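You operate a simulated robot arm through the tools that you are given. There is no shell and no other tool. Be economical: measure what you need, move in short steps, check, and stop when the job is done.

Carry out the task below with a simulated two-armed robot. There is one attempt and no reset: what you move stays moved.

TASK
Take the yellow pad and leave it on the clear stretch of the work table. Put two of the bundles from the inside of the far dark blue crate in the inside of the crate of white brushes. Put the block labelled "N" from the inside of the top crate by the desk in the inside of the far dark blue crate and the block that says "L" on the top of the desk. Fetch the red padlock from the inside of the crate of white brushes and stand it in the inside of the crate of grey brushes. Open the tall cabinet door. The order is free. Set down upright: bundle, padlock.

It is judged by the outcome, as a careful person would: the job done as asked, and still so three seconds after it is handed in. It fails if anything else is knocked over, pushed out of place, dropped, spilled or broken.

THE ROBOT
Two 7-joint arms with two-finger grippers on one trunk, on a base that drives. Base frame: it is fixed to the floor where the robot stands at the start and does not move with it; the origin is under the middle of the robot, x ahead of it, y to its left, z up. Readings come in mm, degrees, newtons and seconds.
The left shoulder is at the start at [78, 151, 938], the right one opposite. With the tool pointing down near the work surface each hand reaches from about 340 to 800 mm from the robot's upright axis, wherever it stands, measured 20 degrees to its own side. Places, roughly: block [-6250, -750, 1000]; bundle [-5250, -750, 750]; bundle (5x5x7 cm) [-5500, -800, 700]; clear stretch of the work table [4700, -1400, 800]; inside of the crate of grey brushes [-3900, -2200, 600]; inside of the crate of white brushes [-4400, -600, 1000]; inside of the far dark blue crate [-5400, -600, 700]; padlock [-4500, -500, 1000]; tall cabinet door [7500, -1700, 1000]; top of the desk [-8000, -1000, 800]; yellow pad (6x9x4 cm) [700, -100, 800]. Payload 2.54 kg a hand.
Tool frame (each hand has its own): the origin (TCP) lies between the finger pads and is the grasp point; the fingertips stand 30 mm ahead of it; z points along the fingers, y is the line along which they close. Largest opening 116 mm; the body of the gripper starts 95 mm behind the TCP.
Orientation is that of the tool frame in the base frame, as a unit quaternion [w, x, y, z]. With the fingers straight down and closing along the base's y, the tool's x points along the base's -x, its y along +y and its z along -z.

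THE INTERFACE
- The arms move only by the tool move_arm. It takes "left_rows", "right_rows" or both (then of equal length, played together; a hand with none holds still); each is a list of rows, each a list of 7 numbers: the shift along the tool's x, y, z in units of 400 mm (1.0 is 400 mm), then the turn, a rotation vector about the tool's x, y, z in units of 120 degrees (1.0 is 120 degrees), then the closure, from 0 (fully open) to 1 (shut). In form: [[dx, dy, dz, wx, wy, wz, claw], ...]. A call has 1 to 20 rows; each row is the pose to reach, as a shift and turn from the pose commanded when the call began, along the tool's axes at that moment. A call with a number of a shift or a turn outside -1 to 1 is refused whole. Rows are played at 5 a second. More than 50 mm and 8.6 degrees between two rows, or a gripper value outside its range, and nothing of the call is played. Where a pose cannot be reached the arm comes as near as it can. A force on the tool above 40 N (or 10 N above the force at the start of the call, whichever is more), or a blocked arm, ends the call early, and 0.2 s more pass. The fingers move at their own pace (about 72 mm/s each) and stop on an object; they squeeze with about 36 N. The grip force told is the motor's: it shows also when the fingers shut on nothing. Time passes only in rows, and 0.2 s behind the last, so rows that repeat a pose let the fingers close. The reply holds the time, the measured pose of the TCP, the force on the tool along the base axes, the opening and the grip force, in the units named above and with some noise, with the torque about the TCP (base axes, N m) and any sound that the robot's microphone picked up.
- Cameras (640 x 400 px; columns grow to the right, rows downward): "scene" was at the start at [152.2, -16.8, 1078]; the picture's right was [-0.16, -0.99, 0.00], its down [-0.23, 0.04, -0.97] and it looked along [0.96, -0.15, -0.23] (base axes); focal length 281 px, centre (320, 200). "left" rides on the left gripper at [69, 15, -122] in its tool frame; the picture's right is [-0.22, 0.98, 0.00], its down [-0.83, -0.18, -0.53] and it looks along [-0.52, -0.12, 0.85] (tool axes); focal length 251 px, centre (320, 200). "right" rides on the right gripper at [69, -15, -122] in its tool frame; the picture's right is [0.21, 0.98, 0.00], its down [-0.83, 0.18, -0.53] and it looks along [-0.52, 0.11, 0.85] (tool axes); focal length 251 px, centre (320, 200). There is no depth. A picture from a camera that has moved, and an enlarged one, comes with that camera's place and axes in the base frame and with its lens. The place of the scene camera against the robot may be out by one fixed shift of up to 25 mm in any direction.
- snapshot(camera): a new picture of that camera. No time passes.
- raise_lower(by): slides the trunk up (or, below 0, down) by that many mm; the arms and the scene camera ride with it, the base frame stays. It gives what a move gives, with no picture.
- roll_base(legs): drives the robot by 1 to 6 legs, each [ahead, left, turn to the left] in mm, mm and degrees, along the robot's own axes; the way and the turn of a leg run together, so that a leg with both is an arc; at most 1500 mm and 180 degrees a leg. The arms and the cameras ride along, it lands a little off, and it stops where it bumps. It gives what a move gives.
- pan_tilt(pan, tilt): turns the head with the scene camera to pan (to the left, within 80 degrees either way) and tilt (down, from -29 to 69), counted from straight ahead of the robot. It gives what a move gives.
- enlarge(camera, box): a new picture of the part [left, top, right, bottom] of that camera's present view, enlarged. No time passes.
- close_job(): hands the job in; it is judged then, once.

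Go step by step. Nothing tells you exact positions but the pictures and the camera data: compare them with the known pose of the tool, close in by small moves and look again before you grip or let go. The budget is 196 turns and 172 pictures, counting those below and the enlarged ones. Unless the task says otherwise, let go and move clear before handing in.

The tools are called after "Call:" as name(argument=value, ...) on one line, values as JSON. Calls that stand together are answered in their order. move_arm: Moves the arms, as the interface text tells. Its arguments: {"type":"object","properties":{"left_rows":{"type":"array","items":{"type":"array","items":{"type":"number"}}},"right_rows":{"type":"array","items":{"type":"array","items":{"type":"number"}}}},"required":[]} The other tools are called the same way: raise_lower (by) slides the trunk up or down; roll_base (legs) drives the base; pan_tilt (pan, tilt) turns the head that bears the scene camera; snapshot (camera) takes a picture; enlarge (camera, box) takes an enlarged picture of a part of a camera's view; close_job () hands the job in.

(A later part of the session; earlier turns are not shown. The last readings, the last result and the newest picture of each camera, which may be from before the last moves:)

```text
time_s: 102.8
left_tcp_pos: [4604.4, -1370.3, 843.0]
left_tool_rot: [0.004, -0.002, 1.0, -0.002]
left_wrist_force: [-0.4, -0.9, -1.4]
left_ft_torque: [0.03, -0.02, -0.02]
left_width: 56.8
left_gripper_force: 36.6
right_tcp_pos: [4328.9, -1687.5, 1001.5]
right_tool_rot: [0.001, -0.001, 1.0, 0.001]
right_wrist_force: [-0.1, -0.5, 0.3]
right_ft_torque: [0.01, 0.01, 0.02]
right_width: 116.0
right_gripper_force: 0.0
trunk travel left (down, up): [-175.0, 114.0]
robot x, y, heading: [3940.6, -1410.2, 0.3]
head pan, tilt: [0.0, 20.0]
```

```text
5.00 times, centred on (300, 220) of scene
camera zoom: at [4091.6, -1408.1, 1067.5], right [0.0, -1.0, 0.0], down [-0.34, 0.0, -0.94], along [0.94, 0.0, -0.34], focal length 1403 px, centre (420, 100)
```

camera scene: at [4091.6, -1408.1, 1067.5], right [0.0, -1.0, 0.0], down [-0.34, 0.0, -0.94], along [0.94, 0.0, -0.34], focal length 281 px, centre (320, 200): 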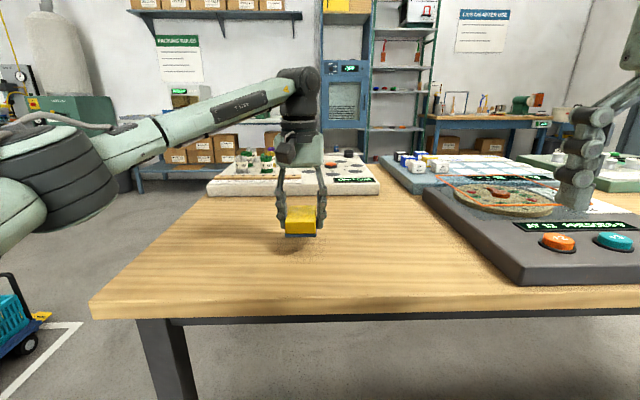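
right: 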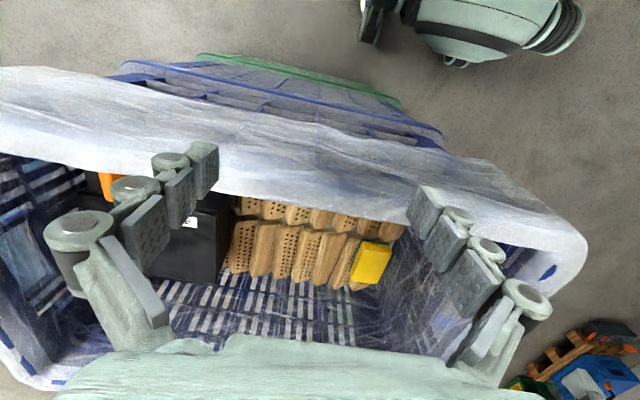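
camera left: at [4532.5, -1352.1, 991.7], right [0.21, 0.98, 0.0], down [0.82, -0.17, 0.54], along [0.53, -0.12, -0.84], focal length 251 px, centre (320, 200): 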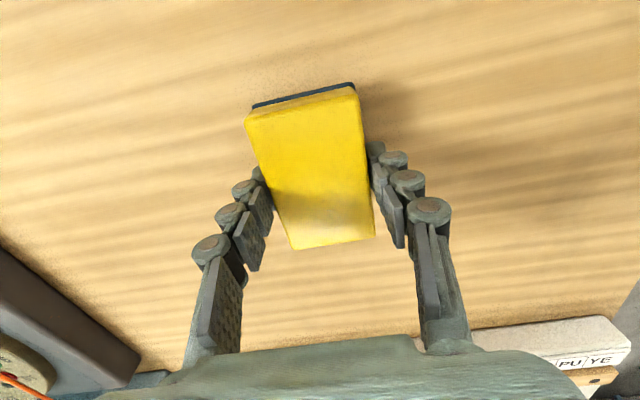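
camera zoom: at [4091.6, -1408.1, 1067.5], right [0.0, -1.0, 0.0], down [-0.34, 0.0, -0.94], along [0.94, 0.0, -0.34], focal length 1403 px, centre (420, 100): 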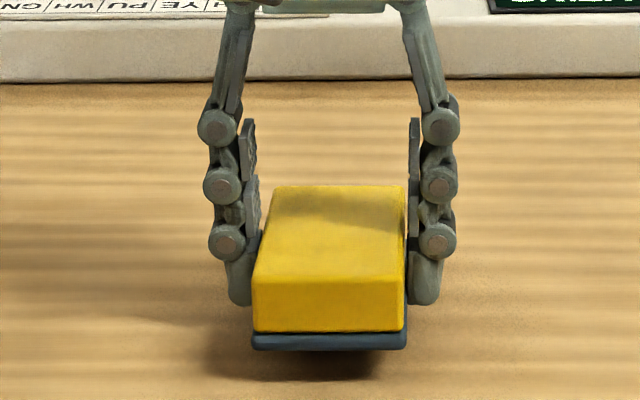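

Call:
move_arm(left_rows=[[0, 0, 0.006, 0, 0, 0, 0.9], [0, 0, 0.012, 0, 0, 0, 0.9], [0, 0, 0.018, 0, 0, 0, 0.9], [0, 0, 0.024, 0, 0, 0, 0.9], [0, 0, 0.024, 0, 0, 0, 0.9]])

Call:
enlarge(camera="scene", box=[240, 180, 360, 260])

```text
time_s: 104.0
left_tcp_pos: [4602.2, -1370.0, 832.9]
left_tool_rot: [0.004, -0.002, 1.0, -0.003]
left_wrist_force: [0.5, -0.2, -0.3]
left_ft_torque: [-0.04, -0.02, 0.01]
left_width: 56.7
left_gripper_force: 36.0
right_tcp_pos: [4328.8, -1689.4, 1000.1]
right_tool_rot: [0.001, 0.0, 1.0, 0.001]
right_wrist_force: [-0.5, 1.4, -0.4]
right_ft_torque: [0.02, -0.02, -0.02]
right_width: 116.1
right_gripper_force: 0.2
trunk travel left (down, up): [-175.0, 114.0]
robot x, y, heading: [3939.9, -1405.5, 0.0]
head pan, tilt: [0.0, 20.0]
```

```text
5.00 times, centred on (300, 220) of scene
camera zoom: at [4091.6, -1408.1, 1067.5], right [0.0, -1.0, 0.0], down [-0.34, 0.0, -0.94], along [0.94, 0.0, -0.34], focal length 1403 px, centre (420, 100)
```

zoom: 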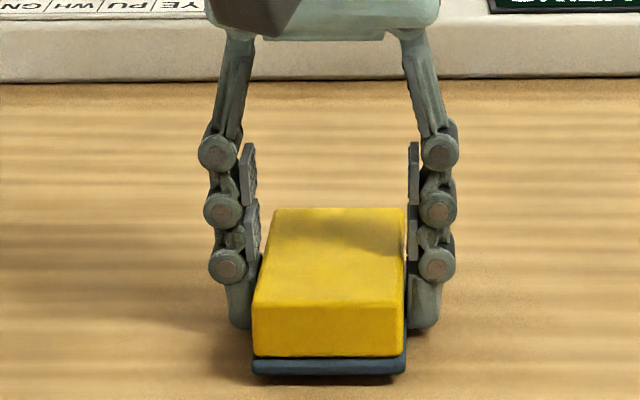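

Very close now.

Call:
move_arm(left_rows=[[0, 0, 0.004, 0, 0, 0, 0.9], [0, 0, 0.008, 0, 0, 0, 0.9], [0, 0, 0.011, 0, 0, 0, 0.9], [0, 0, 0.011, 0, 0, 0, 0.9]])

Call:
enlarge(camera="scene", box=[240, 190, 360, 270])

```text
time_s: 105.0
left_tcp_pos: [4604.0, -1370.3, 828.9]
left_tool_rot: [0.005, -0.002, 1.0, -0.002]
left_wrist_force: [0.2, -0.5, 2.4]
left_ft_torque: [0.11, -0.1, -0.02]
left_width: 56.8
left_gripper_force: 36.0
right_tcp_pos: [4329.2, -1688.3, 1002.5]
right_tool_rot: [0.001, -0.001, 1.0, 0.001]
right_wrist_force: [0.1, 0.0, 0.7]
right_ft_torque: [-0.01, 0.02, 0.01]
right_width: 116.0
right_gripper_force: 0.0
trunk travel left (down, up): [-175.0, 114.0]
robot x, y, heading: [3939.1, -1407.7, 0.2]
head pan, tilt: [0.0, 20.0]
```

```text
5.00 times, centred on (300, 230) of scene
camera zoom: at [4091.4, -1408.1, 1067.6], right [0.0, -1.0, 0.0], down [-0.34, 0.0, -0.94], along [0.94, 0.0, -0.34], focal length 1403 px, centre (420, 50)
```

zoom: 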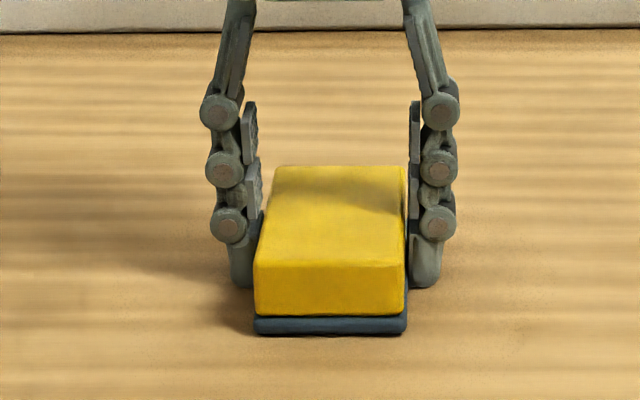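

Contact felt. Release, lift, and draw back.

Call:
move_arm(left_rows=[[0, 0, 0, 0, 0, 0, 0.5], [0, 0, 0, 0, 0, 0, 0.25], [0, 0, 0, 0, 0, 0, 0.25], [0, 0, 0, 0, 0, 0, 0.25], [0, 0, -0.06, 0, 0, 0, 0.25], [0, 0, -0.15, 0, 0, 0, 0.25], [0.08, 0, -0.25, 0, 0, 0, 0.25], [0.16, 0, -0.35, 0, 0, 0, 0.25], [0.26, 0, -0.45, 0, 0, 0, 0.1], [0.36, 0, -0.47, 0, 0, 0, 0.1], [0.46, 0, -0.47, 0, 0, 0, 0.1], [0.56, 0, -0.47, 0, 0, 0, 0.1]])

Call:
snapshot(camera="scene")

Call:
pan_tilt(pan=-30, tilt=12)

Call:
snapshot(camera="scene")

```text
refused: row 7 steps farther than a row can; nothing moved
```

```text
138 pictures are left
camera scene: at [4091.4, -1408.1, 1067.6], right [0.0, -1.0, 0.0], down [-0.34, 0.0, -0.94], along [0.94, 0.0, -0.34], focal length 281 px, centre (320, 200)
```

scene: 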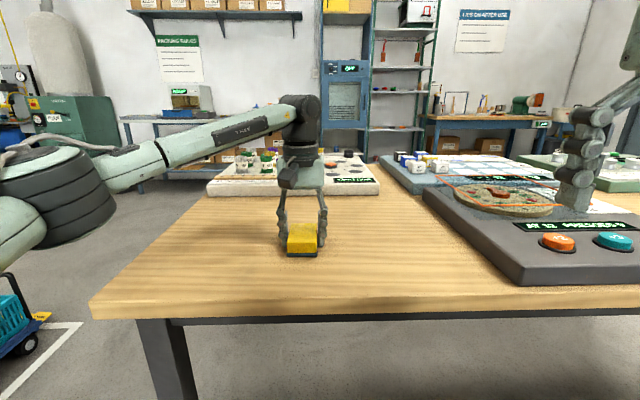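

```text
time_s: 106.0
left_tcp_pos: [4603.3, -1370.0, 829.4]
left_tool_rot: [0.005, -0.003, 1.0, -0.002]
left_wrist_force: [0.3, 0.2, 3.6]
left_ft_torque: [0.11, -0.16, 0.0]
left_width: 56.8
left_gripper_force: 35.9
right_tcp_pos: [4328.7, -1687.9, 1001.4]
right_tool_rot: [0.001, 0.0, 1.0, 0.001]
right_wrist_force: [0.1, -0.2, -0.6]
right_ft_torque: [0.0, 0.02, 0.0]
right_width: 116.1
right_gripper_force: 0.0
trunk travel left (down, up): [-175.0, 114.0]
robot x, y, heading: [3940.0, -1405.8, 0.2]
head pan, tilt: [-30.0, 12.0]
```

```text
137 pictures are left
camera scene: at [4079.1, -1454.7, 1080.6], right [-0.5, -0.87, 0.0], down [-0.18, 0.1, -0.98], along [0.85, -0.49, -0.21], focal length 281 px, centre (320, 200)
```

scene: 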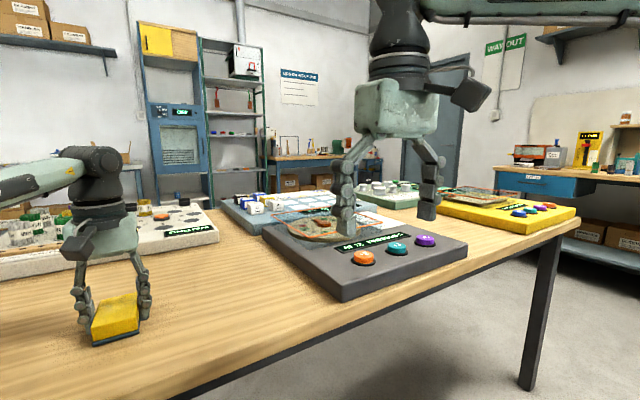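

Step too long; I'll use shorter ones.

Call:
move_arm(left_rows=[[0, 0, 0, 0, 0, 0, 0.5], [0, 0, 0, 0, 0, 0, 0.25], [0, 0, 0, 0, 0, 0, 0.25], [0, 0, 0, 0, 0, 0, 0.25], [0, 0, -0.06, 0, 0, 0, 0.25], [0, 0, -0.15, 0, 0, 0, 0.25], [0.07, 0, -0.23, 0, 0, 0, 0.25], [0.14, 0, -0.31, 0, 0, 0, 0.25], [0.22, 0, -0.39, 0, 0, 0, 0.1], [0.3, 0, -0.46, 0, 0, 0, 0.1], [0.4, 0, -0.47, 0, 0, 0, 0.1], [0.5, 0, -0.47, 0, 0, 0, 0.1], [0.56, 0, -0.47, 0, 0, 0, 0.1]])

Call:
snapshot(camera="scene")

```text
time_s: 108.8
left_tcp_pos: [4379.0, -1368.2, 1011.6]
left_tool_rot: [0.004, -0.002, 1.0, -0.002]
left_wrist_force: [-1.0, 0.3, 0.0]
left_ft_torque: [0.0, -0.01, 0.01]
left_width: 104.3
left_gripper_force: 0.0
right_tcp_pos: [4329.2, -1688.6, 1001.6]
right_tool_rot: [0.002, -0.001, 1.0, 0.0]
right_wrist_force: [-0.2, 0.0, 0.5]
right_ft_torque: [-0.03, 0.02, 0.0]
right_width: 115.9
right_gripper_force: 0.1
trunk travel left (down, up): [-175.0, 114.0]
robot x, y, heading: [3936.1, -1409.6, 0.2]
head pan, tilt: [-30.0, 12.0]
```

```text
136 pictures are left
camera scene: at [4079.2, -1454.8, 1080.6], right [-0.5, -0.87, 0.0], down [-0.18, 0.1, -0.98], along [0.85, -0.49, -0.21], focal length 281 px, centre (320, 200)
```

scene: 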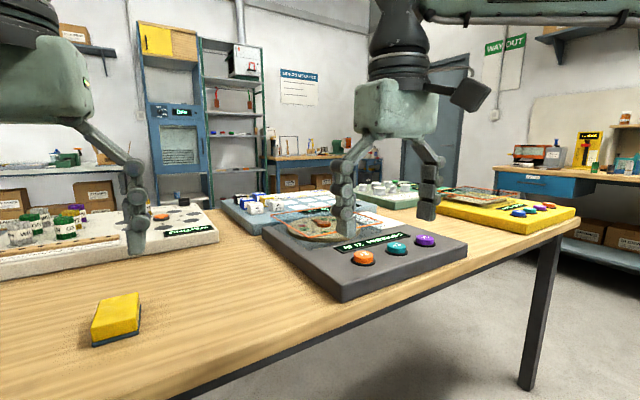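

Pad is placed. The tall cabinet is the blue one at the far wall; I'll back up, shift left to y≈-640 and check the gap between table and teal cart.

Call:
roll_base(legs=[[-200, 0, 0], [0, 770, -0.5]])

Call:
pan_tilt(pan=0, tilt=20)

Call:
snapshot(camera="scene")

```text
time_s: 117.6
left_tcp_pos: [4163.1, -617.0, 1011.2]
left_tool_rot: [0.005, -0.006, 1.0, -0.002]
left_wrist_force: [0.1, -0.3, -0.2]
left_ft_torque: [0.02, 0.0, 0.03]
left_width: 104.4
left_gripper_force: 0.1
right_tcp_pos: [4116.1, -935.8, 1001.6]
right_tool_rot: [0.002, -0.006, 1.0, 0.001]
right_wrist_force: [-0.3, 0.4, 0.1]
right_ft_torque: [0.0, 0.0, 0.01]
right_width: 115.8
right_gripper_force: 0.1
trunk travel left (down, up): [-175.0, 114.0]
robot x, y, heading: [3721.6, -656.6, 1.0]
head pan, tilt: [-30.0, 12.0]
```

```text
time_s: 118.6
left_tcp_pos: [4162.2, -615.3, 1010.8]
left_tool_rot: [0.004, -0.007, 1.0, -0.003]
left_wrist_force: [0.6, 0.4, -0.3]
left_ft_torque: [-0.03, 0.02, -0.01]
left_width: 104.6
left_gripper_force: 0.1
right_tcp_pos: [4115.2, -933.3, 1001.1]
right_tool_rot: [0.001, -0.006, 1.0, 0.0]
right_wrist_force: [0.8, -0.4, -0.1]
right_ft_torque: [-0.01, -0.05, 0.0]
right_width: 115.9
right_gripper_force: 0.0
trunk travel left (down, up): [-175.0, 114.0]
robot x, y, heading: [3718.6, -661.1, 0.8]
head pan, tilt: [0.0, 20.0]
```

```text
135 pictures are left
camera scene: at [3875.5, -657.3, 1067.5], right [0.01, -1.0, 0.0], down [-0.34, 0.0, -0.94], along [0.94, 0.01, -0.34], focal length 281 px, centre (320, 200)
```

scene: 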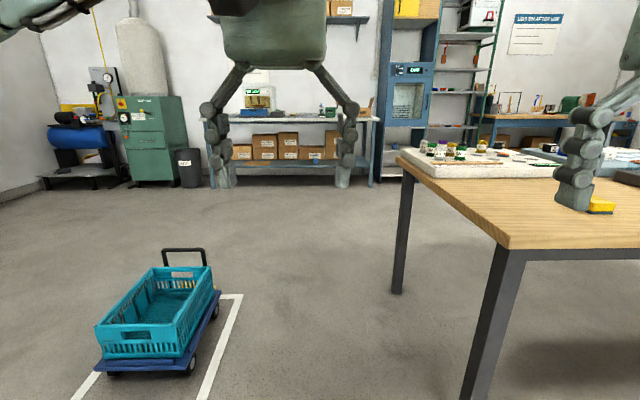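

Lane between cart (y≥-130) and table (y≤-1035) is fine at y≈-560. Driving through to beyond the table.

Call:
roll_base(legs=[[0, 90, -0.9], [1300, 0, 0], [1200, 0, 0]])

Call:
pan_tilt(pan=-40, tilt=12)

Call:
snapshot(camera="scene")

```text
time_s: 131.8
left_tcp_pos: [6646.1, -567.5, 1010.2]
left_tool_rot: [0.005, 0.007, 1.0, -0.002]
left_wrist_force: [-0.9, 0.6, 0.1]
left_ft_torque: [0.0, -0.01, 0.0]
left_width: 104.1
left_gripper_force: 0.2
right_tcp_pos: [6591.0, -884.4, 1000.6]
right_tool_rot: [0.001, 0.008, 1.0, 0.001]
right_wrist_force: [0.3, -0.5, 0.1]
right_ft_torque: [0.04, 0.02, -0.05]
right_width: 116.2
right_gripper_force: 0.1
trunk travel left (down, up): [-175.0, 114.0]
robot x, y, heading: [6203.7, -593.4, -0.6]
head pan, tilt: [0.0, 20.0]
```

```text
time_s: 132.9
left_tcp_pos: [6645.1, -565.8, 1011.4]
left_tool_rot: [0.004, 0.007, 1.0, -0.003]
left_wrist_force: [-0.1, -0.3, 0.1]
left_ft_torque: [-0.01, 0.0, 0.01]
left_width: 104.8
left_gripper_force: 0.0
right_tcp_pos: [6590.0, -884.1, 1001.5]
right_tool_rot: [0.001, 0.008, 1.0, 0.0]
right_wrist_force: [-0.1, -0.6, 0.2]
right_ft_torque: [-0.03, 0.01, 0.05]
right_width: 115.8
right_gripper_force: 0.0
trunk travel left (down, up): [-175.0, 114.0]
robot x, y, heading: [6207.0, -598.9, -0.8]
head pan, tilt: [-40.0, 12.0]
```

```text
134 pictures are left
camera scene: at [6335.0, -660.1, 1080.5], right [-0.65, -0.76, 0.0], down [-0.16, 0.14, -0.98], along [0.74, -0.64, -0.21], focal length 281 px, centre (320, 200)
```

scene: 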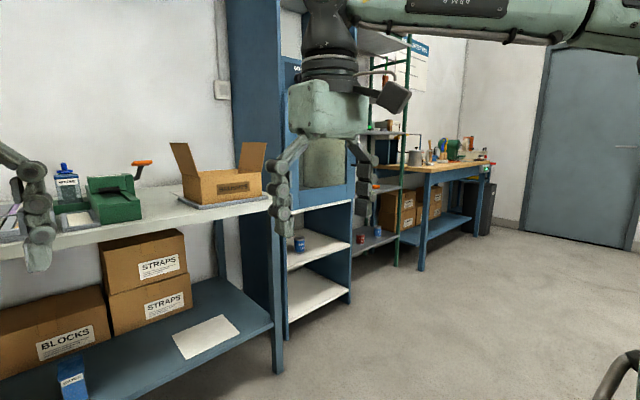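

Moving right to face the cabinet.

Call:
roll_base(legs=[[0, -1050, 0.7]])

Call:
pan_tilt(pan=0, tilt=5)

Call:
snapshot(camera="scene")

```text
time_s: 143.2
left_tcp_pos: [6623.3, -1614.4, 1012.3]
left_tool_rot: [0.004, 0.014, 1.0, -0.003]
left_wrist_force: [0.4, 0.0, 0.5]
left_ft_torque: [0.02, 0.01, -0.01]
left_width: 104.2
left_gripper_force: 0.1
right_tcp_pos: [6561.0, -1932.8, 1001.9]
right_tool_rot: [0.001, 0.017, 1.0, 0.001]
right_wrist_force: [-0.3, -0.1, 0.0]
right_ft_torque: [0.0, -0.01, 0.0]
right_width: 116.2
right_gripper_force: 0.0
trunk travel left (down, up): [-175.0, 114.0]
robot x, y, heading: [6181.5, -1635.2, -1.9]
head pan, tilt: [-40.0, 12.0]
```

```text
time_s: 144.3
left_tcp_pos: [6623.4, -1615.7, 1011.6]
left_tool_rot: [0.004, 0.015, 1.0, -0.002]
left_wrist_force: [0.2, -0.1, 0.0]
left_ft_torque: [0.02, -0.04, 0.01]
left_width: 104.3
left_gripper_force: 0.0
right_tcp_pos: [6561.6, -1931.9, 1001.8]
right_tool_rot: [0.001, 0.017, 1.0, 0.001]
right_wrist_force: [-0.7, 0.4, 0.4]
right_ft_torque: [0.0, -0.02, 0.0]
right_width: 115.9
right_gripper_force: 0.2
trunk travel left (down, up): [-175.0, 114.0]
robot x, y, heading: [6184.0, -1633.8, -2.0]
head pan, tilt: [0.0, 5.0]
```

```text
133 pictures are left
camera scene: at [6332.5, -1643.9, 1091.8], right [-0.03, -1.0, 0.0], down [-0.09, 0.0, -1.0], along [1.0, -0.03, -0.09], focal length 281 px, centre (320, 200)
```

scene: 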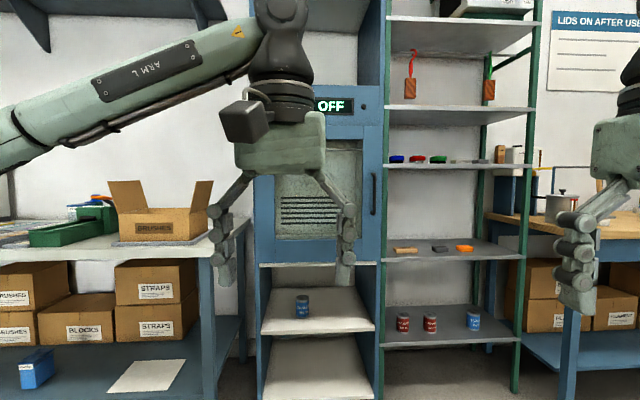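

The door has a vertical bar handle at its right edge (about [7480, -1896, 1009]), hinged on the left. I'll tuck the left arm to the side and turn the right hand to point forward.

Call:
move_arm(left_rows=[[0.04, 0.085, 0, 0, 0, 0, 0.1], [0.08, 0.17, 0, 0, 0, 0, 0.1], [0.12, 0.255, 0, 0, 0, 0, 0.1], [0.16, 0.34, 0, 0, 0, 0, 0.1], [0.2, 0.425, 0, 0, 0, 0, 0.1], [0.24, 0.51, 0, 0, 0, 0, 0.1], [0.28, 0.595, 0, 0, 0, 0, 0.1], [0.32, 0.68, 0, 0, 0, 0, 0.1], [0.36, 0.765, 0, 0, 0, 0, 0.1], [0.4, 0.85, 0, 0, 0, 0, 0.1], [0.44, 0.93, 0, 0, 0, 0, 0.1], [0.46, 1.0, 0, 0, 0, 0, 0.1]], right_rows=[[-0.05, 0, 0, 0, -0.0682, 0, 0], [-0.1, 0, 0, 0, -0.1364, 0, 0], [-0.15, 0, 0, 0, -0.2045, 0, 0], [-0.2, 0, 0, 0, -0.2727, 0, 0], [-0.25, 0, 0, 0, -0.3409, 0, 0], [-0.3, 0, 0, 0, -0.409, 0, 0], [-0.35, 0, 0, 0, -0.477, 0, 0], [-0.4, 0, 0, 0, -0.5455, 0, 0], [-0.45, 0, 0, 0, -0.6136, 0, 0], [-0.5, 0, 0, 0, -0.682, 0, 0], [-0.5, 0, 0, 0, -0.75, 0, 0], [-0.5, 0, 0, 0, -0.75, 0, 0]])

Call:
snapshot(camera="right")

Call:
snapshot(camera="scene")

```text
time_s: 146.9
left_tcp_pos: [6543.4, -1286.3, 969.2]
left_tool_rot: [0.004, 0.016, 1.0, -0.002]
left_wrist_force: [-0.1, 0.3, -0.2]
left_ft_torque: [0.04, 0.06, 0.0]
left_width: 104.2
left_gripper_force: 0.2
left hand out of reach, approached as far as the arm can: row 9, 10, 11, 12
right_tcp_pos: [6760.7, -1939.7, 999.8]
right_tool_rot: [0.69, 0.013, 0.723, -0.011]
right_wrist_force: [0.2, -0.7, 0.3]
right_ft_torque: [-0.02, 0.0, 0.03]
right_width: 116.3
right_gripper_force: 0.1
trunk travel left (down, up): [-175.0, 114.0]
robot x, y, heading: [6178.2, -1633.1, -1.8]
head pan, tilt: [0.0, 5.0]
```

```text
132 pictures are left
camera right: at [6637.2, -1949.7, 937.0], right [0.02, 0.98, -0.21], down [-0.49, 0.2, 0.85], along [0.87, 0.08, 0.48], focal length 251 px, centre (320, 200)
```

right: 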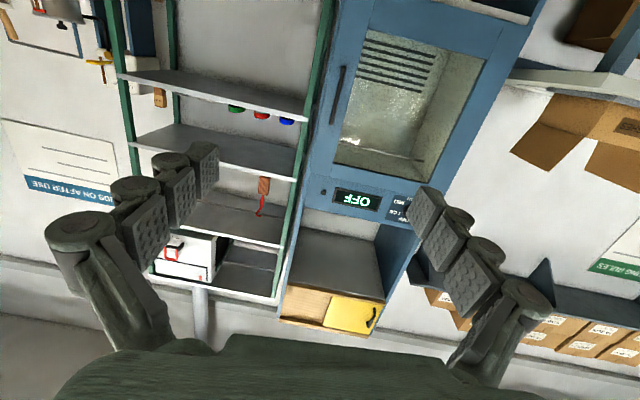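

```text
131 pictures are left
camera scene: at [6332.6, -1643.9, 1091.8], right [-0.03, -1.0, 0.0], down [-0.09, 0.0, -1.0], along [1.0, -0.03, -0.09], focal length 281 px, centre (320, 200)
```

scene: 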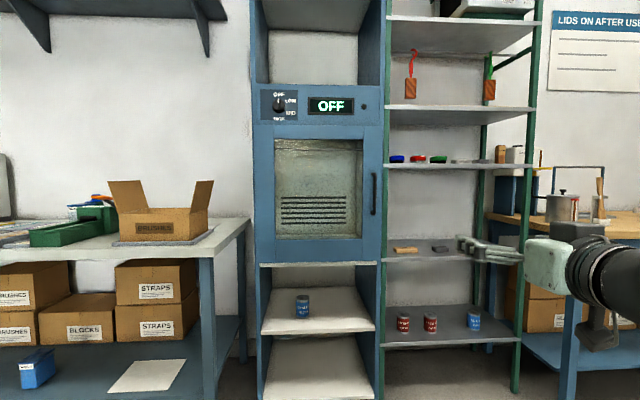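

Handle at about [7472, -1898, 1015], hinge near y≈-1455. I'll drive to about (6620, -1830), square to the cabinet.

Call:
roll_base(legs=[[0, -200, 1.9], [430, 0, 0]])

Call:
snapshot(camera="right")

Call:
snapshot(camera="scene")

```text
time_s: 151.8
left_tcp_pos: [6970.6, -1480.4, 969.1]
left_tool_rot: [0.004, -0.001, 1.0, -0.002]
left_wrist_force: [-0.5, -0.1, 1.1]
left_ft_torque: [0.0, 0.01, -0.02]
left_width: 104.4
left_gripper_force: 0.1
right_tcp_pos: [7210.1, -2125.8, 1000.7]
right_tool_rot: [0.69, 0.0, 0.724, 0.001]
right_wrist_force: [0.4, -0.1, 0.5]
right_ft_torque: [0.02, 0.0, -0.02]
right_width: 115.9
right_gripper_force: 0.1
trunk travel left (down, up): [-175.0, 114.0]
robot x, y, heading: [6622.0, -1841.9, 0.1]
head pan, tilt: [0.0, 5.0]
```

```text
130 pictures are left
camera right: at [7085.4, -2139.7, 937.2], right [-0.01, 0.98, -0.21], down [-0.49, 0.18, 0.85], along [0.87, 0.11, 0.48], focal length 251 px, centre (320, 200)
```

right: 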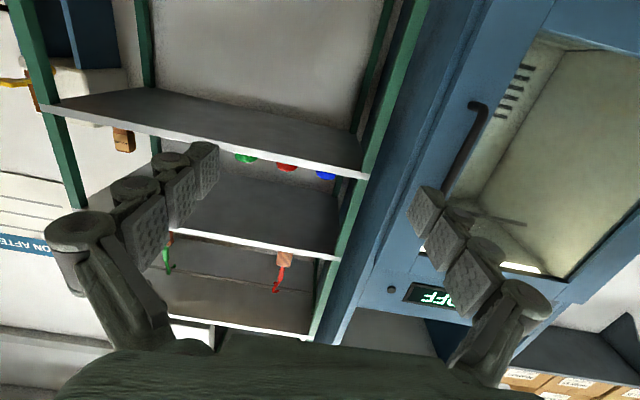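

```text
129 pictures are left
camera scene: at [6771.0, -1843.6, 1091.8], right [0.0, -1.0, 0.0], down [-0.09, 0.0, -1.0], along [1.0, 0.0, -0.09], focal length 281 px, centre (320, 200)
```

scene: 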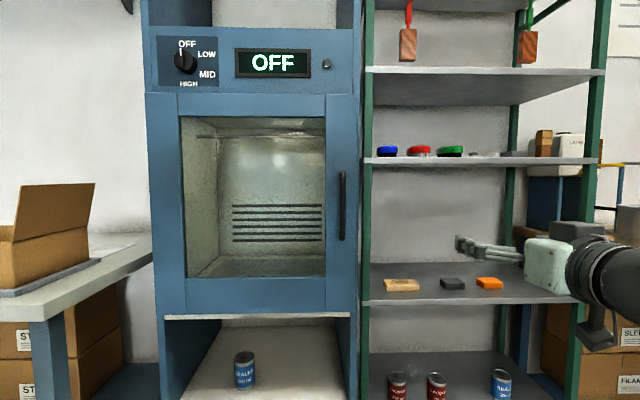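

Handle confirmed at about [7472, -1900, 1016]. Moving the right hand in front of it with fingers narrowed to about 55 mm.

Call:
move_arm(right_rows=[[-0.01, 0.1, 0.04, 0, 0, 0, 0.5], [-0.02, 0.2, 0.08, 0, 0, 0, 0.52], [-0.03, 0.3, 0.12, 0, 0, 0, 0.52], [-0.03, 0.4, 0.16, 0, 0, 0, 0.52], [-0.03, 0.5, 0.2, 0, 0, 0, 0.52], [-0.03, 0.565, 0.28, 0, 0, 0, 0.52], [-0.03, 0.565, 0.38, 0, 0, 0, 0.52], [-0.03, 0.565, 0.45, 0, 0, 0, 0.52], [-0.03, 0.565, 0.45, 0, 0, 0, 0.52]])

Call:
snapshot(camera="right")

Call:
snapshot(camera="scene")

```text
time_s: 153.8
left_tcp_pos: [6970.3, -1480.4, 970.0]
left_tool_rot: [0.004, -0.001, 1.0, -0.003]
left_wrist_force: [-0.1, 0.4, 0.4]
left_ft_torque: [0.03, 0.02, 0.01]
left_width: 104.5
left_gripper_force: 0.1
right_tcp_pos: [7371.2, -1933.0, 1009.4]
right_tool_rot: [0.691, -0.001, 0.723, 0.001]
right_wrist_force: [0.7, -0.6, 0.5]
right_ft_torque: [0.01, -0.01, -0.02]
right_width: 55.4
right_gripper_force: 0.1
right hand out of reach, approached as far as the arm can: row 6, 7, 8, 9
trunk travel left (down, up): [-175.0, 114.0]
robot x, y, heading: [6619.9, -1838.9, -0.1]
head pan, tilt: [0.0, 5.0]
```

```text
128 pictures are left
camera right: at [7247.2, -1947.5, 945.7], right [-0.01, 0.98, -0.21], down [-0.5, 0.18, 0.85], along [0.87, 0.12, 0.48], focal length 251 px, centre (320, 200)
```

right: 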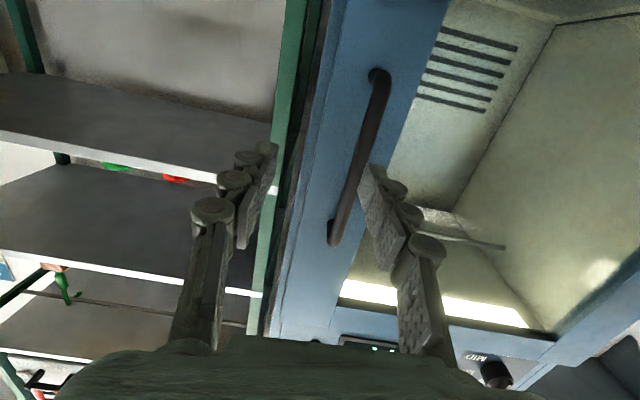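

```text
127 pictures are left
camera scene: at [6770.8, -1843.6, 1091.9], right [0.0, -1.0, 0.0], down [-0.09, 0.0, -1.0], along [1.0, 0.0, -0.09], focal length 281 px, centre (320, 200)
```

scene: 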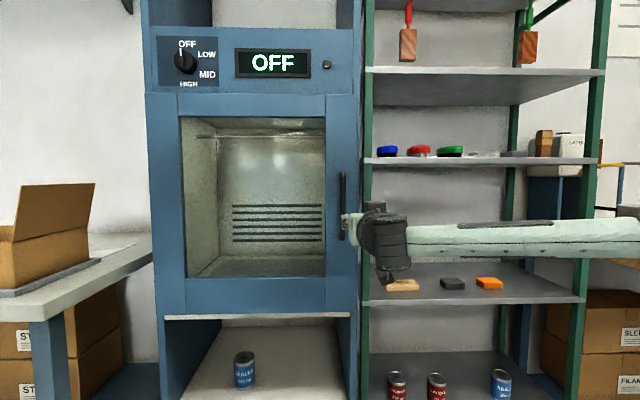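

The arm is at its reach limit, so I'll roll the base forward 75 and left 37.

Call:
roll_base(legs=[[75, 37, 0]])

Call:
snapshot(camera="right")

```text
time_s: 154.8
left_tcp_pos: [7043.8, -1443.2, 968.5]
left_tool_rot: [0.006, -0.001, 1.0, -0.003]
left_wrist_force: [0.6, 0.7, -0.6]
left_ft_torque: [0.0, -0.01, -0.04]
left_width: 104.2
left_gripper_force: 0.1
right_tcp_pos: [7444.6, -1894.4, 1008.7]
right_tool_rot: [0.69, 0.001, 0.724, 0.0]
right_wrist_force: [-0.6, 0.4, -0.6]
right_ft_torque: [0.01, -0.04, 0.0]
right_width: 55.5
right_gripper_force: 0.0
trunk travel left (down, up): [-175.0, 114.0]
robot x, y, heading: [6696.3, -1807.6, 0.1]
head pan, tilt: [0.0, 5.0]
```

```text
126 pictures are left
camera right: at [7321.0, -1909.2, 945.4], right [-0.01, 0.98, -0.21], down [-0.5, 0.18, 0.85], along [0.87, 0.12, 0.48], focal length 251 px, centre (320, 200)
```

right: 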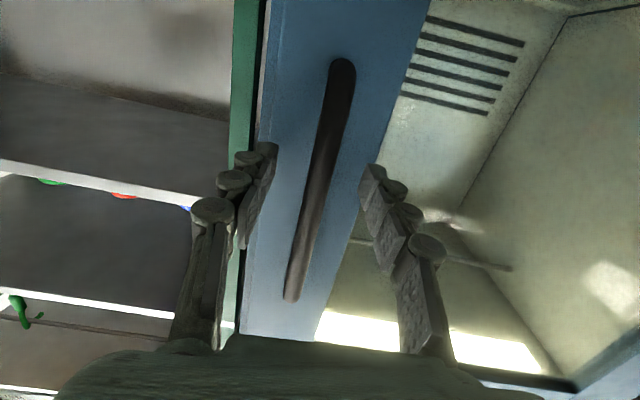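

The handle lies between the fingers. Forward 16 mm more, then close.

Call:
roll_base(legs=[[16, 0, 0]])

Call:
move_arm(right_rows=[[0, 0, 0, 0, 0, 0, 0.8], [0, 0, 0, 0, 0, 0, 0.95], [0, 0, 0, 0, 0, 0, 0.95], [0, 0, 0, 0, 0, 0, 0.95]])

Call:
snapshot(camera="right")

```text
time_s: 155.6
left_tcp_pos: [7059.5, -1442.7, 969.1]
left_tool_rot: [0.005, -0.001, 1.0, -0.003]
left_wrist_force: [0.8, 0.0, -0.6]
left_ft_torque: [0.0, 0.0, 0.01]
left_width: 104.3
left_gripper_force: 0.0
right_tcp_pos: [7460.3, -1894.5, 1008.2]
right_tool_rot: [0.691, 0.0, 0.723, 0.001]
right_wrist_force: [-3.1, -0.6, -1.1]
right_ft_torque: [0.01, -0.01, 0.09]
right_width: 56.1
right_gripper_force: 0.3
trunk travel left (down, up): [-175.0, 114.0]
robot x, y, heading: [6710.5, -1803.0, -0.1]
head pan, tilt: [0.0, 5.0]
```

```text
time_s: 156.6
left_tcp_pos: [7059.1, -1443.7, 969.3]
left_tool_rot: [0.005, -0.002, 1.0, -0.003]
left_wrist_force: [-0.3, 0.0, -0.5]
left_ft_torque: [-0.03, -0.02, -0.01]
left_width: 104.2
left_gripper_force: 0.1
right_tcp_pos: [7460.2, -1895.5, 1008.5]
right_tool_rot: [0.691, 0.001, 0.723, 0.001]
right_wrist_force: [0.4, -0.3, 2.7]
right_ft_torque: [-0.13, 0.01, -0.03]
right_width: 12.2
right_gripper_force: 37.3
trunk travel left (down, up): [-175.0, 114.0]
robot x, y, heading: [6713.4, -1807.2, 0.2]
head pan, tilt: [0.0, 5.0]
```

```text
125 pictures are left
camera right: at [7336.7, -1910.2, 946.2], right [-0.01, 0.98, -0.21], down [-0.5, 0.18, 0.85], along [0.87, 0.11, 0.48], focal length 251 px, centre (320, 200)
```

right: 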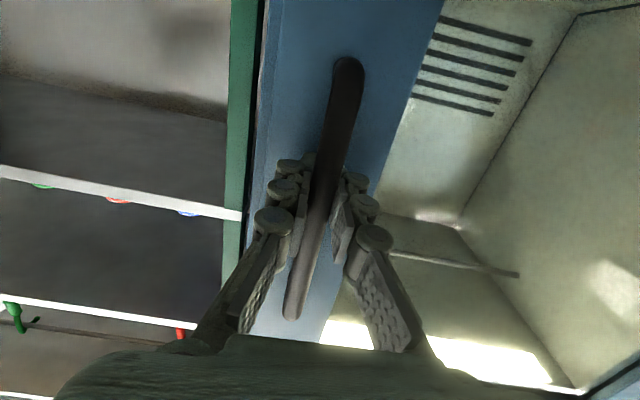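

Handle gripped. Now pulling along the door's arc (30°), turning the hand with it.

Call:
move_arm(right_rows=[[0, 0.003, -0.048, 0.0208, 0, 0, 0.95], [0, 0.009, -0.096, 0.0417, 0, 0, 0.95], [0, 0.017, -0.144, 0.0625, 0, 0, 0.95], [0, 0.027, -0.191, 0.0833, 0, 0, 0.95], [0, 0.039, -0.238, 0.104, 0, 0, 0.95], [0, 0.053, -0.284, 0.125, 0, 0, 0.95], [0, 0.069, -0.33, 0.146, 0, 0, 0.95], [0, 0.086, -0.375, 0.1667, 0, 0, 0.95], [0, 0.106, -0.419, 0.1875, 0, 0, 0.95], [0, 0.128, -0.462, 0.2083, 0, 0, 0.95], [0, 0.152, -0.504, 0.229, 0, 0, 0.95], [0, 0.177, -0.545, 0.25, 0, 0, 0.95]])

Call:
snapshot(camera="scene")

Call:
snapshot(camera="right")

```text
time_s: 157.6
left_tcp_pos: [7058.6, -1441.6, 968.7]
left_tool_rot: [0.005, -0.004, 1.0, -0.004]
left_wrist_force: [0.0, -0.7, -0.4]
left_ft_torque: [0.0, 0.0, 0.01]
left_width: 104.5
left_gripper_force: 0.0
right_tcp_pos: [7384.6, -1889.1, 1008.5]
right_tool_rot: [0.686, 0.04, 0.725, -0.045]
right_wrist_force: [1.5, 9.4, -4.8]
right_ft_torque: [0.52, -0.29, 0.06]
right_width: 12.0
right_gripper_force: 37.4
right hand out of reach, approached as far as the arm can: row 2, 3, 4
trunk travel left (down, up): [-175.0, 114.0]
robot x, y, heading: [6710.2, -1803.0, 0.3]
head pan, tilt: [0.0, 5.0]
stopped in row 4 (right hand): the force on the tool passed its limit at 44 N (the readings are from after the stop); the commanded pose is now the measured one
```

```text
124 pictures are left
camera scene: at [6860.7, -1804.6, 1091.9], right [0.01, -1.0, 0.0], down [-0.09, 0.0, -1.0], along [1.0, 0.01, -0.09], focal length 281 px, centre (320, 200)
```

scene: 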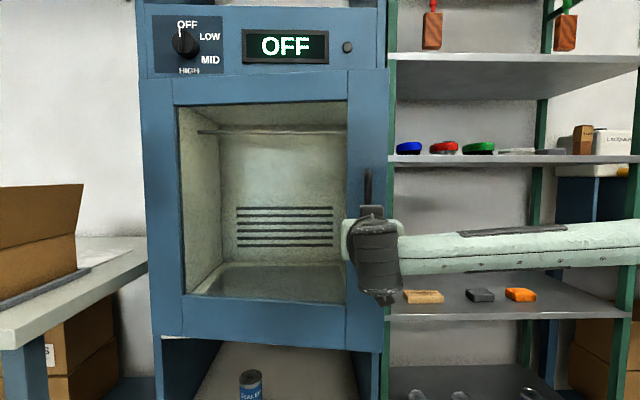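

```text
123 pictures are left
camera right: at [7258.8, -1887.8, 947.4], right [0.1, 0.97, -0.22], down [-0.46, 0.25, 0.85], along [0.88, 0.02, 0.47], focal length 251 px, centre (320, 200)
```

right: 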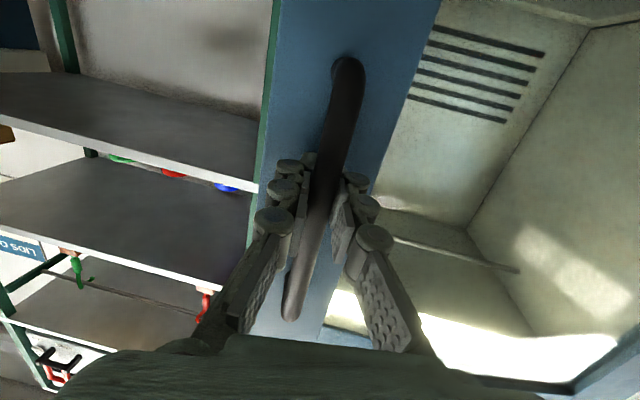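

The door is unlatched and ~10° open. Continuing the arc in smaller steps.

Call:
move_arm(right_rows=[[0, 0.003, -0.02, 0.01, 0, 0, 0.9], [0, 0.008, -0.057, 0.02, 0, 0, 0.9], [0, 0.015, -0.095, 0.03, 0, 0, 0.9], [0, 0.023, -0.132, 0.04, 0, 0, 0.9], [0, 0.033, -0.169, 0.05, 0, 0, 0.9], [0, 0.045, -0.206, 0.06, 0, 0, 0.9], [0, 0.058, -0.243, 0.07, 0, 0, 0.9], [0, 0.073, -0.28, 0.08, 0, 0, 0.9], [0, 0.09, -0.322, 0.09, 0, 0, 0.9], [0, 0.11, -0.364, 0.1, 0, 0, 0.9]])

Call:
snapshot(camera="scene")

```text
time_s: 158.4
left_tcp_pos: [7057.2, -1436.5, 967.2]
left_tool_rot: [0.005, -0.005, 1.0, -0.005]
left_wrist_force: [-0.7, -0.3, 0.1]
left_ft_torque: [0.03, 0.01, -0.03]
left_width: 104.3
left_gripper_force: 0.0
right_tcp_pos: [7345.9, -1878.9, 1010.4]
right_tool_rot: [0.685, 0.046, 0.725, -0.055]
right_wrist_force: [11.2, 36.7, -3.9]
right_ft_torque: [0.65, -0.1, -0.28]
right_width: 12.3
right_gripper_force: 33.3
right hand out of reach, approached as far as the arm can: row 1, 2, 3, 4
trunk travel left (down, up): [-175.0, 114.0]
robot x, y, heading: [6706.6, -1799.8, 0.5]
head pan, tilt: [0.0, 5.0]
stopped in row 4 (right hand): the force on the tool passed its limit at 44 N (the readings are from after the stop); the commanded pose is now the measured one
```

```text
122 pictures are left
camera scene: at [6861.7, -1799.6, 1091.7], right [0.01, -1.0, 0.0], down [-0.09, -0.01, -1.0], along [1.0, 0.01, -0.09], focal length 281 px, centre (320, 200)
```

scene: 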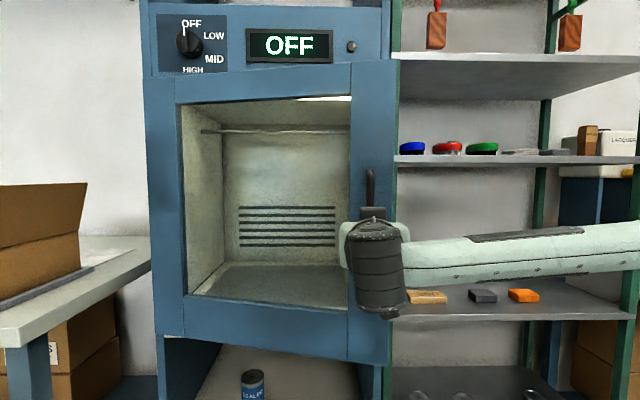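

The hand's twist is out of reach and the hand lags in y. I'll let the grip pivot on the bar: turn the hand back straight while pulling further with more +y.

Call:
move_arm(right_rows=[[0, 0.02, 0, -0.01, 0, 0, 0.85], [0, 0.03, -0.02, -0.02, 0, 0, 0.85], [0, 0.035, -0.05, -0.03, 0, 0, 0.85], [0, 0.045, -0.08, -0.04, 0, 0, 0.85], [0, 0.055, -0.115, -0.05, 0, 0, 0.85], [0, 0.065, -0.15, -0.06, 0, 0, 0.85], [0, 0.078, -0.186, -0.06, 0, 0, 0.85]])

Call:
snapshot(camera="scene")

```text
time_s: 160.0
left_tcp_pos: [7057.6, -1440.0, 969.1]
left_tool_rot: [0.004, -0.004, 1.0, -0.002]
left_wrist_force: [0.1, 0.9, 0.2]
left_ft_torque: [-0.01, 0.01, 0.0]
left_width: 104.3
left_gripper_force: 0.0
right_tcp_pos: [7284.4, -1860.5, 1017.3]
right_tool_rot: [0.687, 0.011, 0.727, -0.013]
right_wrist_force: [0.3, -0.1, 0.8]
right_ft_torque: [-0.03, 0.0, 0.0]
right_width: 17.3
right_gripper_force: 0.2
right hand out of reach, approached as far as the arm can: row 1, 5, 6, 7
trunk travel left (down, up): [-175.0, 114.0]
robot x, y, heading: [6711.0, -1802.6, 0.2]
head pan, tilt: [0.0, 5.0]
```

```text
121 pictures are left
camera scene: at [6860.6, -1804.4, 1091.8], right [0.01, -1.0, 0.0], down [-0.09, 0.0, -1.0], along [1.0, 0.01, -0.09], focal length 281 px, centre (320, 200)
```

scene: 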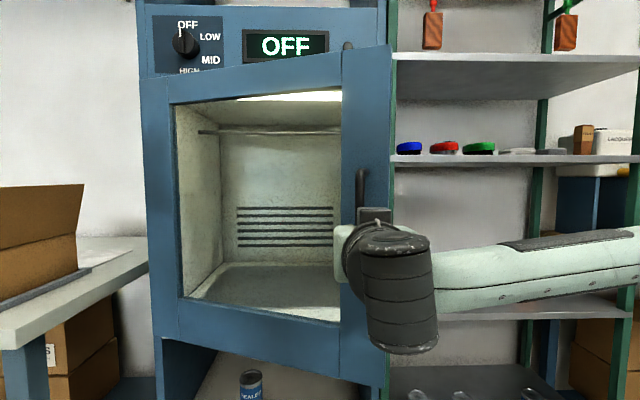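

The door is ~22° open; the claw at 0.85 loosened the grip. I'll regrip the bar and pull by rolling the base along the arc to about 40°.

Call:
move_arm(right_rows=[[0, 0, 0, 0, 0, 0, 0.97], [0, 0, 0, 0, 0, 0, 0.97], [0, 0, 0, 0, 0, 0, 0.97]])

Call:
roll_base(legs=[[-45, 22, 0], [-45, 30, 0], [-38, 33, 0]])

Call:
snapshot(camera="scene")

Call:
snapshot(camera="right")

```text
time_s: 160.8
left_tcp_pos: [7057.8, -1440.2, 968.2]
left_tool_rot: [0.005, -0.004, 1.0, -0.003]
left_wrist_force: [0.5, 0.3, 0.2]
left_ft_torque: [-0.02, -0.02, 0.01]
left_width: 104.0
left_gripper_force: 0.0
right_tcp_pos: [7284.1, -1859.4, 1016.8]
right_tool_rot: [0.686, 0.01, 0.727, -0.013]
right_wrist_force: [5.0, 11.2, 0.8]
right_ft_torque: [0.53, -0.11, 0.07]
right_width: 11.4
right_gripper_force: 38.2
trunk travel left (down, up): [-175.0, 114.0]
robot x, y, heading: [6712.2, -1802.5, 0.3]
head pan, tilt: [0.0, 5.0]
```

```text
time_s: 162.9
left_tcp_pos: [6929.2, -1356.9, 970.4]
left_tool_rot: [0.005, -0.005, 1.0, -0.003]
left_wrist_force: [0.6, 0.0, -0.3]
left_ft_torque: [-0.02, 0.0, -0.02]
left_width: 104.4
left_gripper_force: 0.0
right_tcp_pos: [7156.5, -1779.3, 1016.3]
right_tool_rot: [0.687, 0.012, 0.726, -0.014]
right_wrist_force: [-2.8, -4.0, 0.2]
right_ft_torque: [-0.2, -0.03, -0.07]
right_width: 11.9
right_gripper_force: 38.6
trunk travel left (down, up): [-175.0, 114.0]
robot x, y, heading: [6581.8, -1722.4, 0.4]
head pan, tilt: [0.0, 5.0]
```

```text
120 pictures are left
camera scene: at [6731.9, -1721.4, 1091.9], right [0.01, -1.0, 0.0], down [-0.09, 0.0, -1.0], along [1.0, 0.01, -0.09], focal length 281 px, centre (320, 200)
```

scene: 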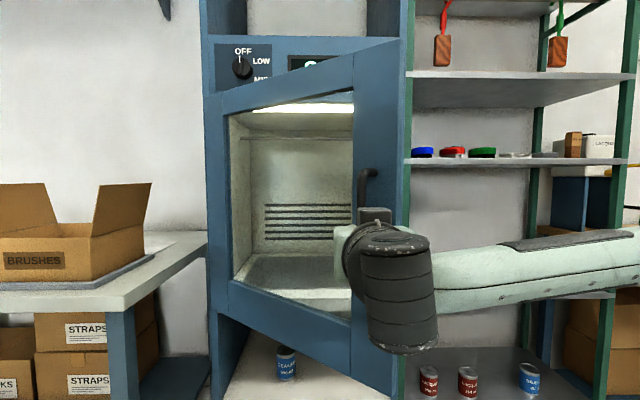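

```text
119 pictures are left
camera right: at [7030.8, -1788.5, 955.6], right [0.02, 0.98, -0.22], down [-0.48, 0.2, 0.85], along [0.88, 0.08, 0.47], focal length 251 px, centre (320, 200)
```

right: 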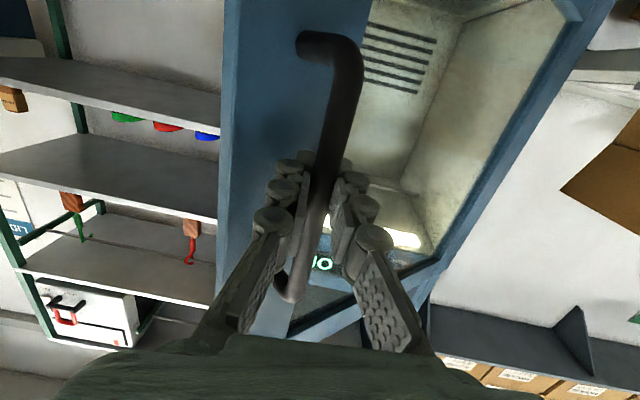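

Base pulling works smoothly; door ~38°. Continue to ~62°.

Call:
roll_base(legs=[[-37, 35, 0], [-34, 40, 0], [-26, 36, 0], [-22, 38, 0]])

Call:
snapshot(camera="scene")

Call:
snapshot(camera="right")

```text
time_s: 166.0
left_tcp_pos: [6811.6, -1209.4, 968.9]
left_tool_rot: [0.005, -0.005, 1.0, -0.004]
left_wrist_force: [0.8, -0.3, 0.8]
left_ft_torque: [0.01, 0.01, -0.02]
left_width: 104.4
left_gripper_force: 0.1
right_tcp_pos: [7039.8, -1630.0, 1017.8]
right_tool_rot: [0.687, 0.012, 0.727, -0.013]
right_wrist_force: [9.7, 4.2, -3.2]
right_ft_torque: [0.19, -0.56, -0.03]
right_width: 12.6
right_gripper_force: 38.3
trunk travel left (down, up): [-175.0, 114.0]
robot x, y, heading: [6462.3, -1572.7, 0.5]
head pan, tilt: [0.0, 5.0]
stopped in leg 4: the force on the tool passed its limit at 41 N (the readings are from after the stop); the commanded pose is now the measured one
```

```text
118 pictures are left
camera scene: at [6615.0, -1573.6, 1091.5], right [0.01, -1.0, 0.0], down [-0.09, 0.0, -1.0], along [1.0, 0.01, -0.09], focal length 281 px, centre (320, 200)
```

scene: 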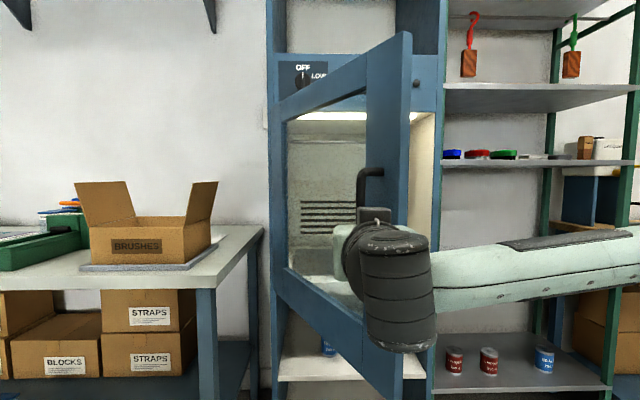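

```text
117 pictures are left
camera right: at [6915.3, -1640.1, 955.2], right [0.02, 0.98, -0.22], down [-0.48, 0.2, 0.85], along [0.88, 0.08, 0.47], focal length 251 px, centre (320, 200)
```

right: 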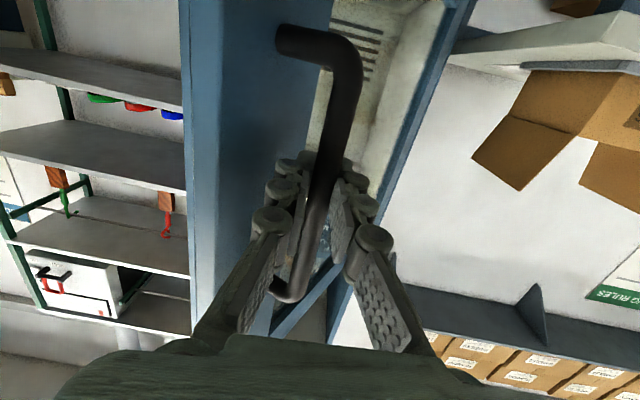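

Door ~58° open. I'll loosen the fingers and back straight out.

Call:
move_arm(right_rows=[[0, 0, 0, 0, 0, 0, 0.8], [0, 0, 0, 0, 0, 0, 0.74], [0, 0, 0, 0, 0, 0, 0.74], [0, 0, -0.05, 0, 0, 0, 0.74], [0, 0, -0.1, 0, 0, 0, 0.74], [0, 0, -0.15, 0, 0, 0, 0.74], [0, 0, -0.2, 0, 0, 0, 0.74]])

Call:
snapshot(camera="right")

Call:
snapshot(camera="scene")

```text
time_s: 167.6
left_tcp_pos: [6810.3, -1211.3, 971.9]
left_tool_rot: [0.006, -0.004, 1.0, -0.003]
left_wrist_force: [-0.3, 0.6, 0.6]
left_ft_torque: [0.02, -0.01, 0.02]
left_width: 104.5
left_gripper_force: 0.1
right_tcp_pos: [6957.1, -1654.8, 1026.2]
right_tool_rot: [0.688, 0.012, 0.725, -0.012]
right_wrist_force: [-0.2, 0.4, 0.7]
right_ft_torque: [-0.03, 0.02, 0.04]
right_width: 30.2
right_gripper_force: 0.1
right hand out of reach, approached as far as the arm can: row 5, 6, 7
trunk travel left (down, up): [-175.0, 114.0]
robot x, y, heading: [6462.7, -1570.5, 0.3]
head pan, tilt: [0.0, 5.0]
```

```text
116 pictures are left
camera right: at [6832.8, -1664.4, 964.1], right [0.02, 0.98, -0.21], down [-0.48, 0.2, 0.85], along [0.88, 0.08, 0.48], focal length 251 px, centre (320, 200)
```

right: 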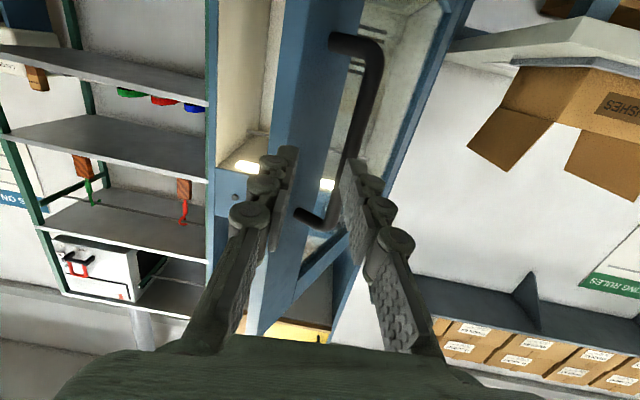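

```text
115 pictures are left
camera scene: at [6612.6, -1574.8, 1092.2], right [0.01, -1.0, 0.0], down [-0.09, 0.0, -1.0], along [1.0, 0.01, -0.09], focal length 281 px, centre (320, 200)
```

scene: 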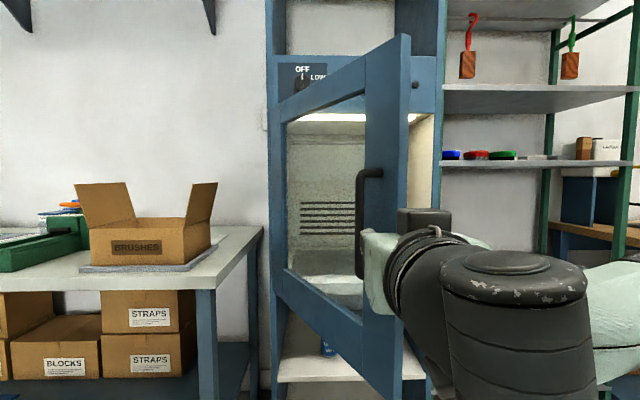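

Hand is free of the handle. I'll go round the door edge to the inner side, via the right.

Call:
roll_base(legs=[[-110, 0, 0], [0, -210, 0], [310, 0, 0]])

Call:
snapshot(camera="scene")

Call:
snapshot(camera="right")

```text
time_s: 172.8
left_tcp_pos: [7021.8, -1417.6, 970.7]
left_tool_rot: [0.006, -0.004, 1.0, -0.004]
left_wrist_force: [1.4, 0.2, 0.2]
left_ft_torque: [-0.04, 0.02, -0.01]
left_width: 104.5
left_gripper_force: 0.0
right_tcp_pos: [7170.7, -1860.8, 1025.9]
right_tool_rot: [0.687, 0.013, 0.726, -0.013]
right_wrist_force: [0.1, -0.1, -0.2]
right_ft_torque: [-0.01, -0.01, 0.02]
right_width: 30.2
right_gripper_force: 0.0
trunk travel left (down, up): [-175.0, 114.0]
robot x, y, heading: [6674.5, -1779.4, 0.5]
head pan, tilt: [0.0, 5.0]
```

```text
114 pictures are left
camera scene: at [6825.6, -1781.6, 1091.8], right [0.01, -1.0, 0.0], down [-0.09, 0.0, -1.0], along [1.0, 0.01, -0.09], focal length 281 px, centre (320, 200)
```

scene: 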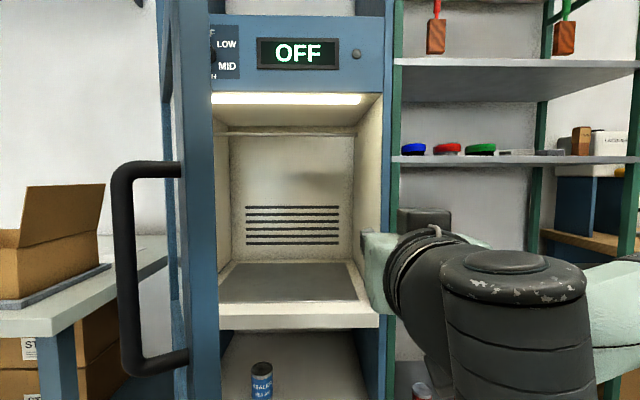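

```text
113 pictures are left
camera right: at [7045.8, -1871.1, 963.6], right [0.02, 0.98, -0.22], down [-0.48, 0.2, 0.85], along [0.88, 0.08, 0.47], focal length 251 px, centre (320, 200)
```

right: 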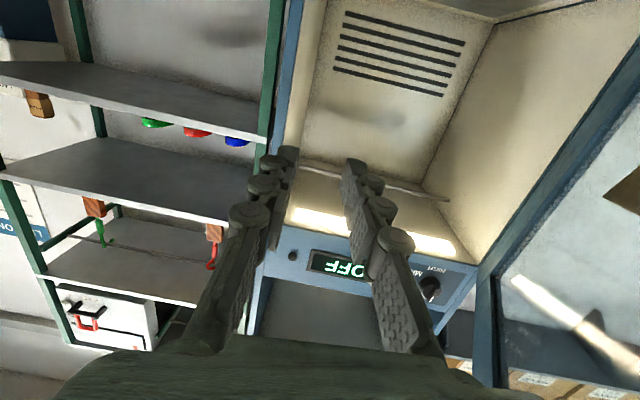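

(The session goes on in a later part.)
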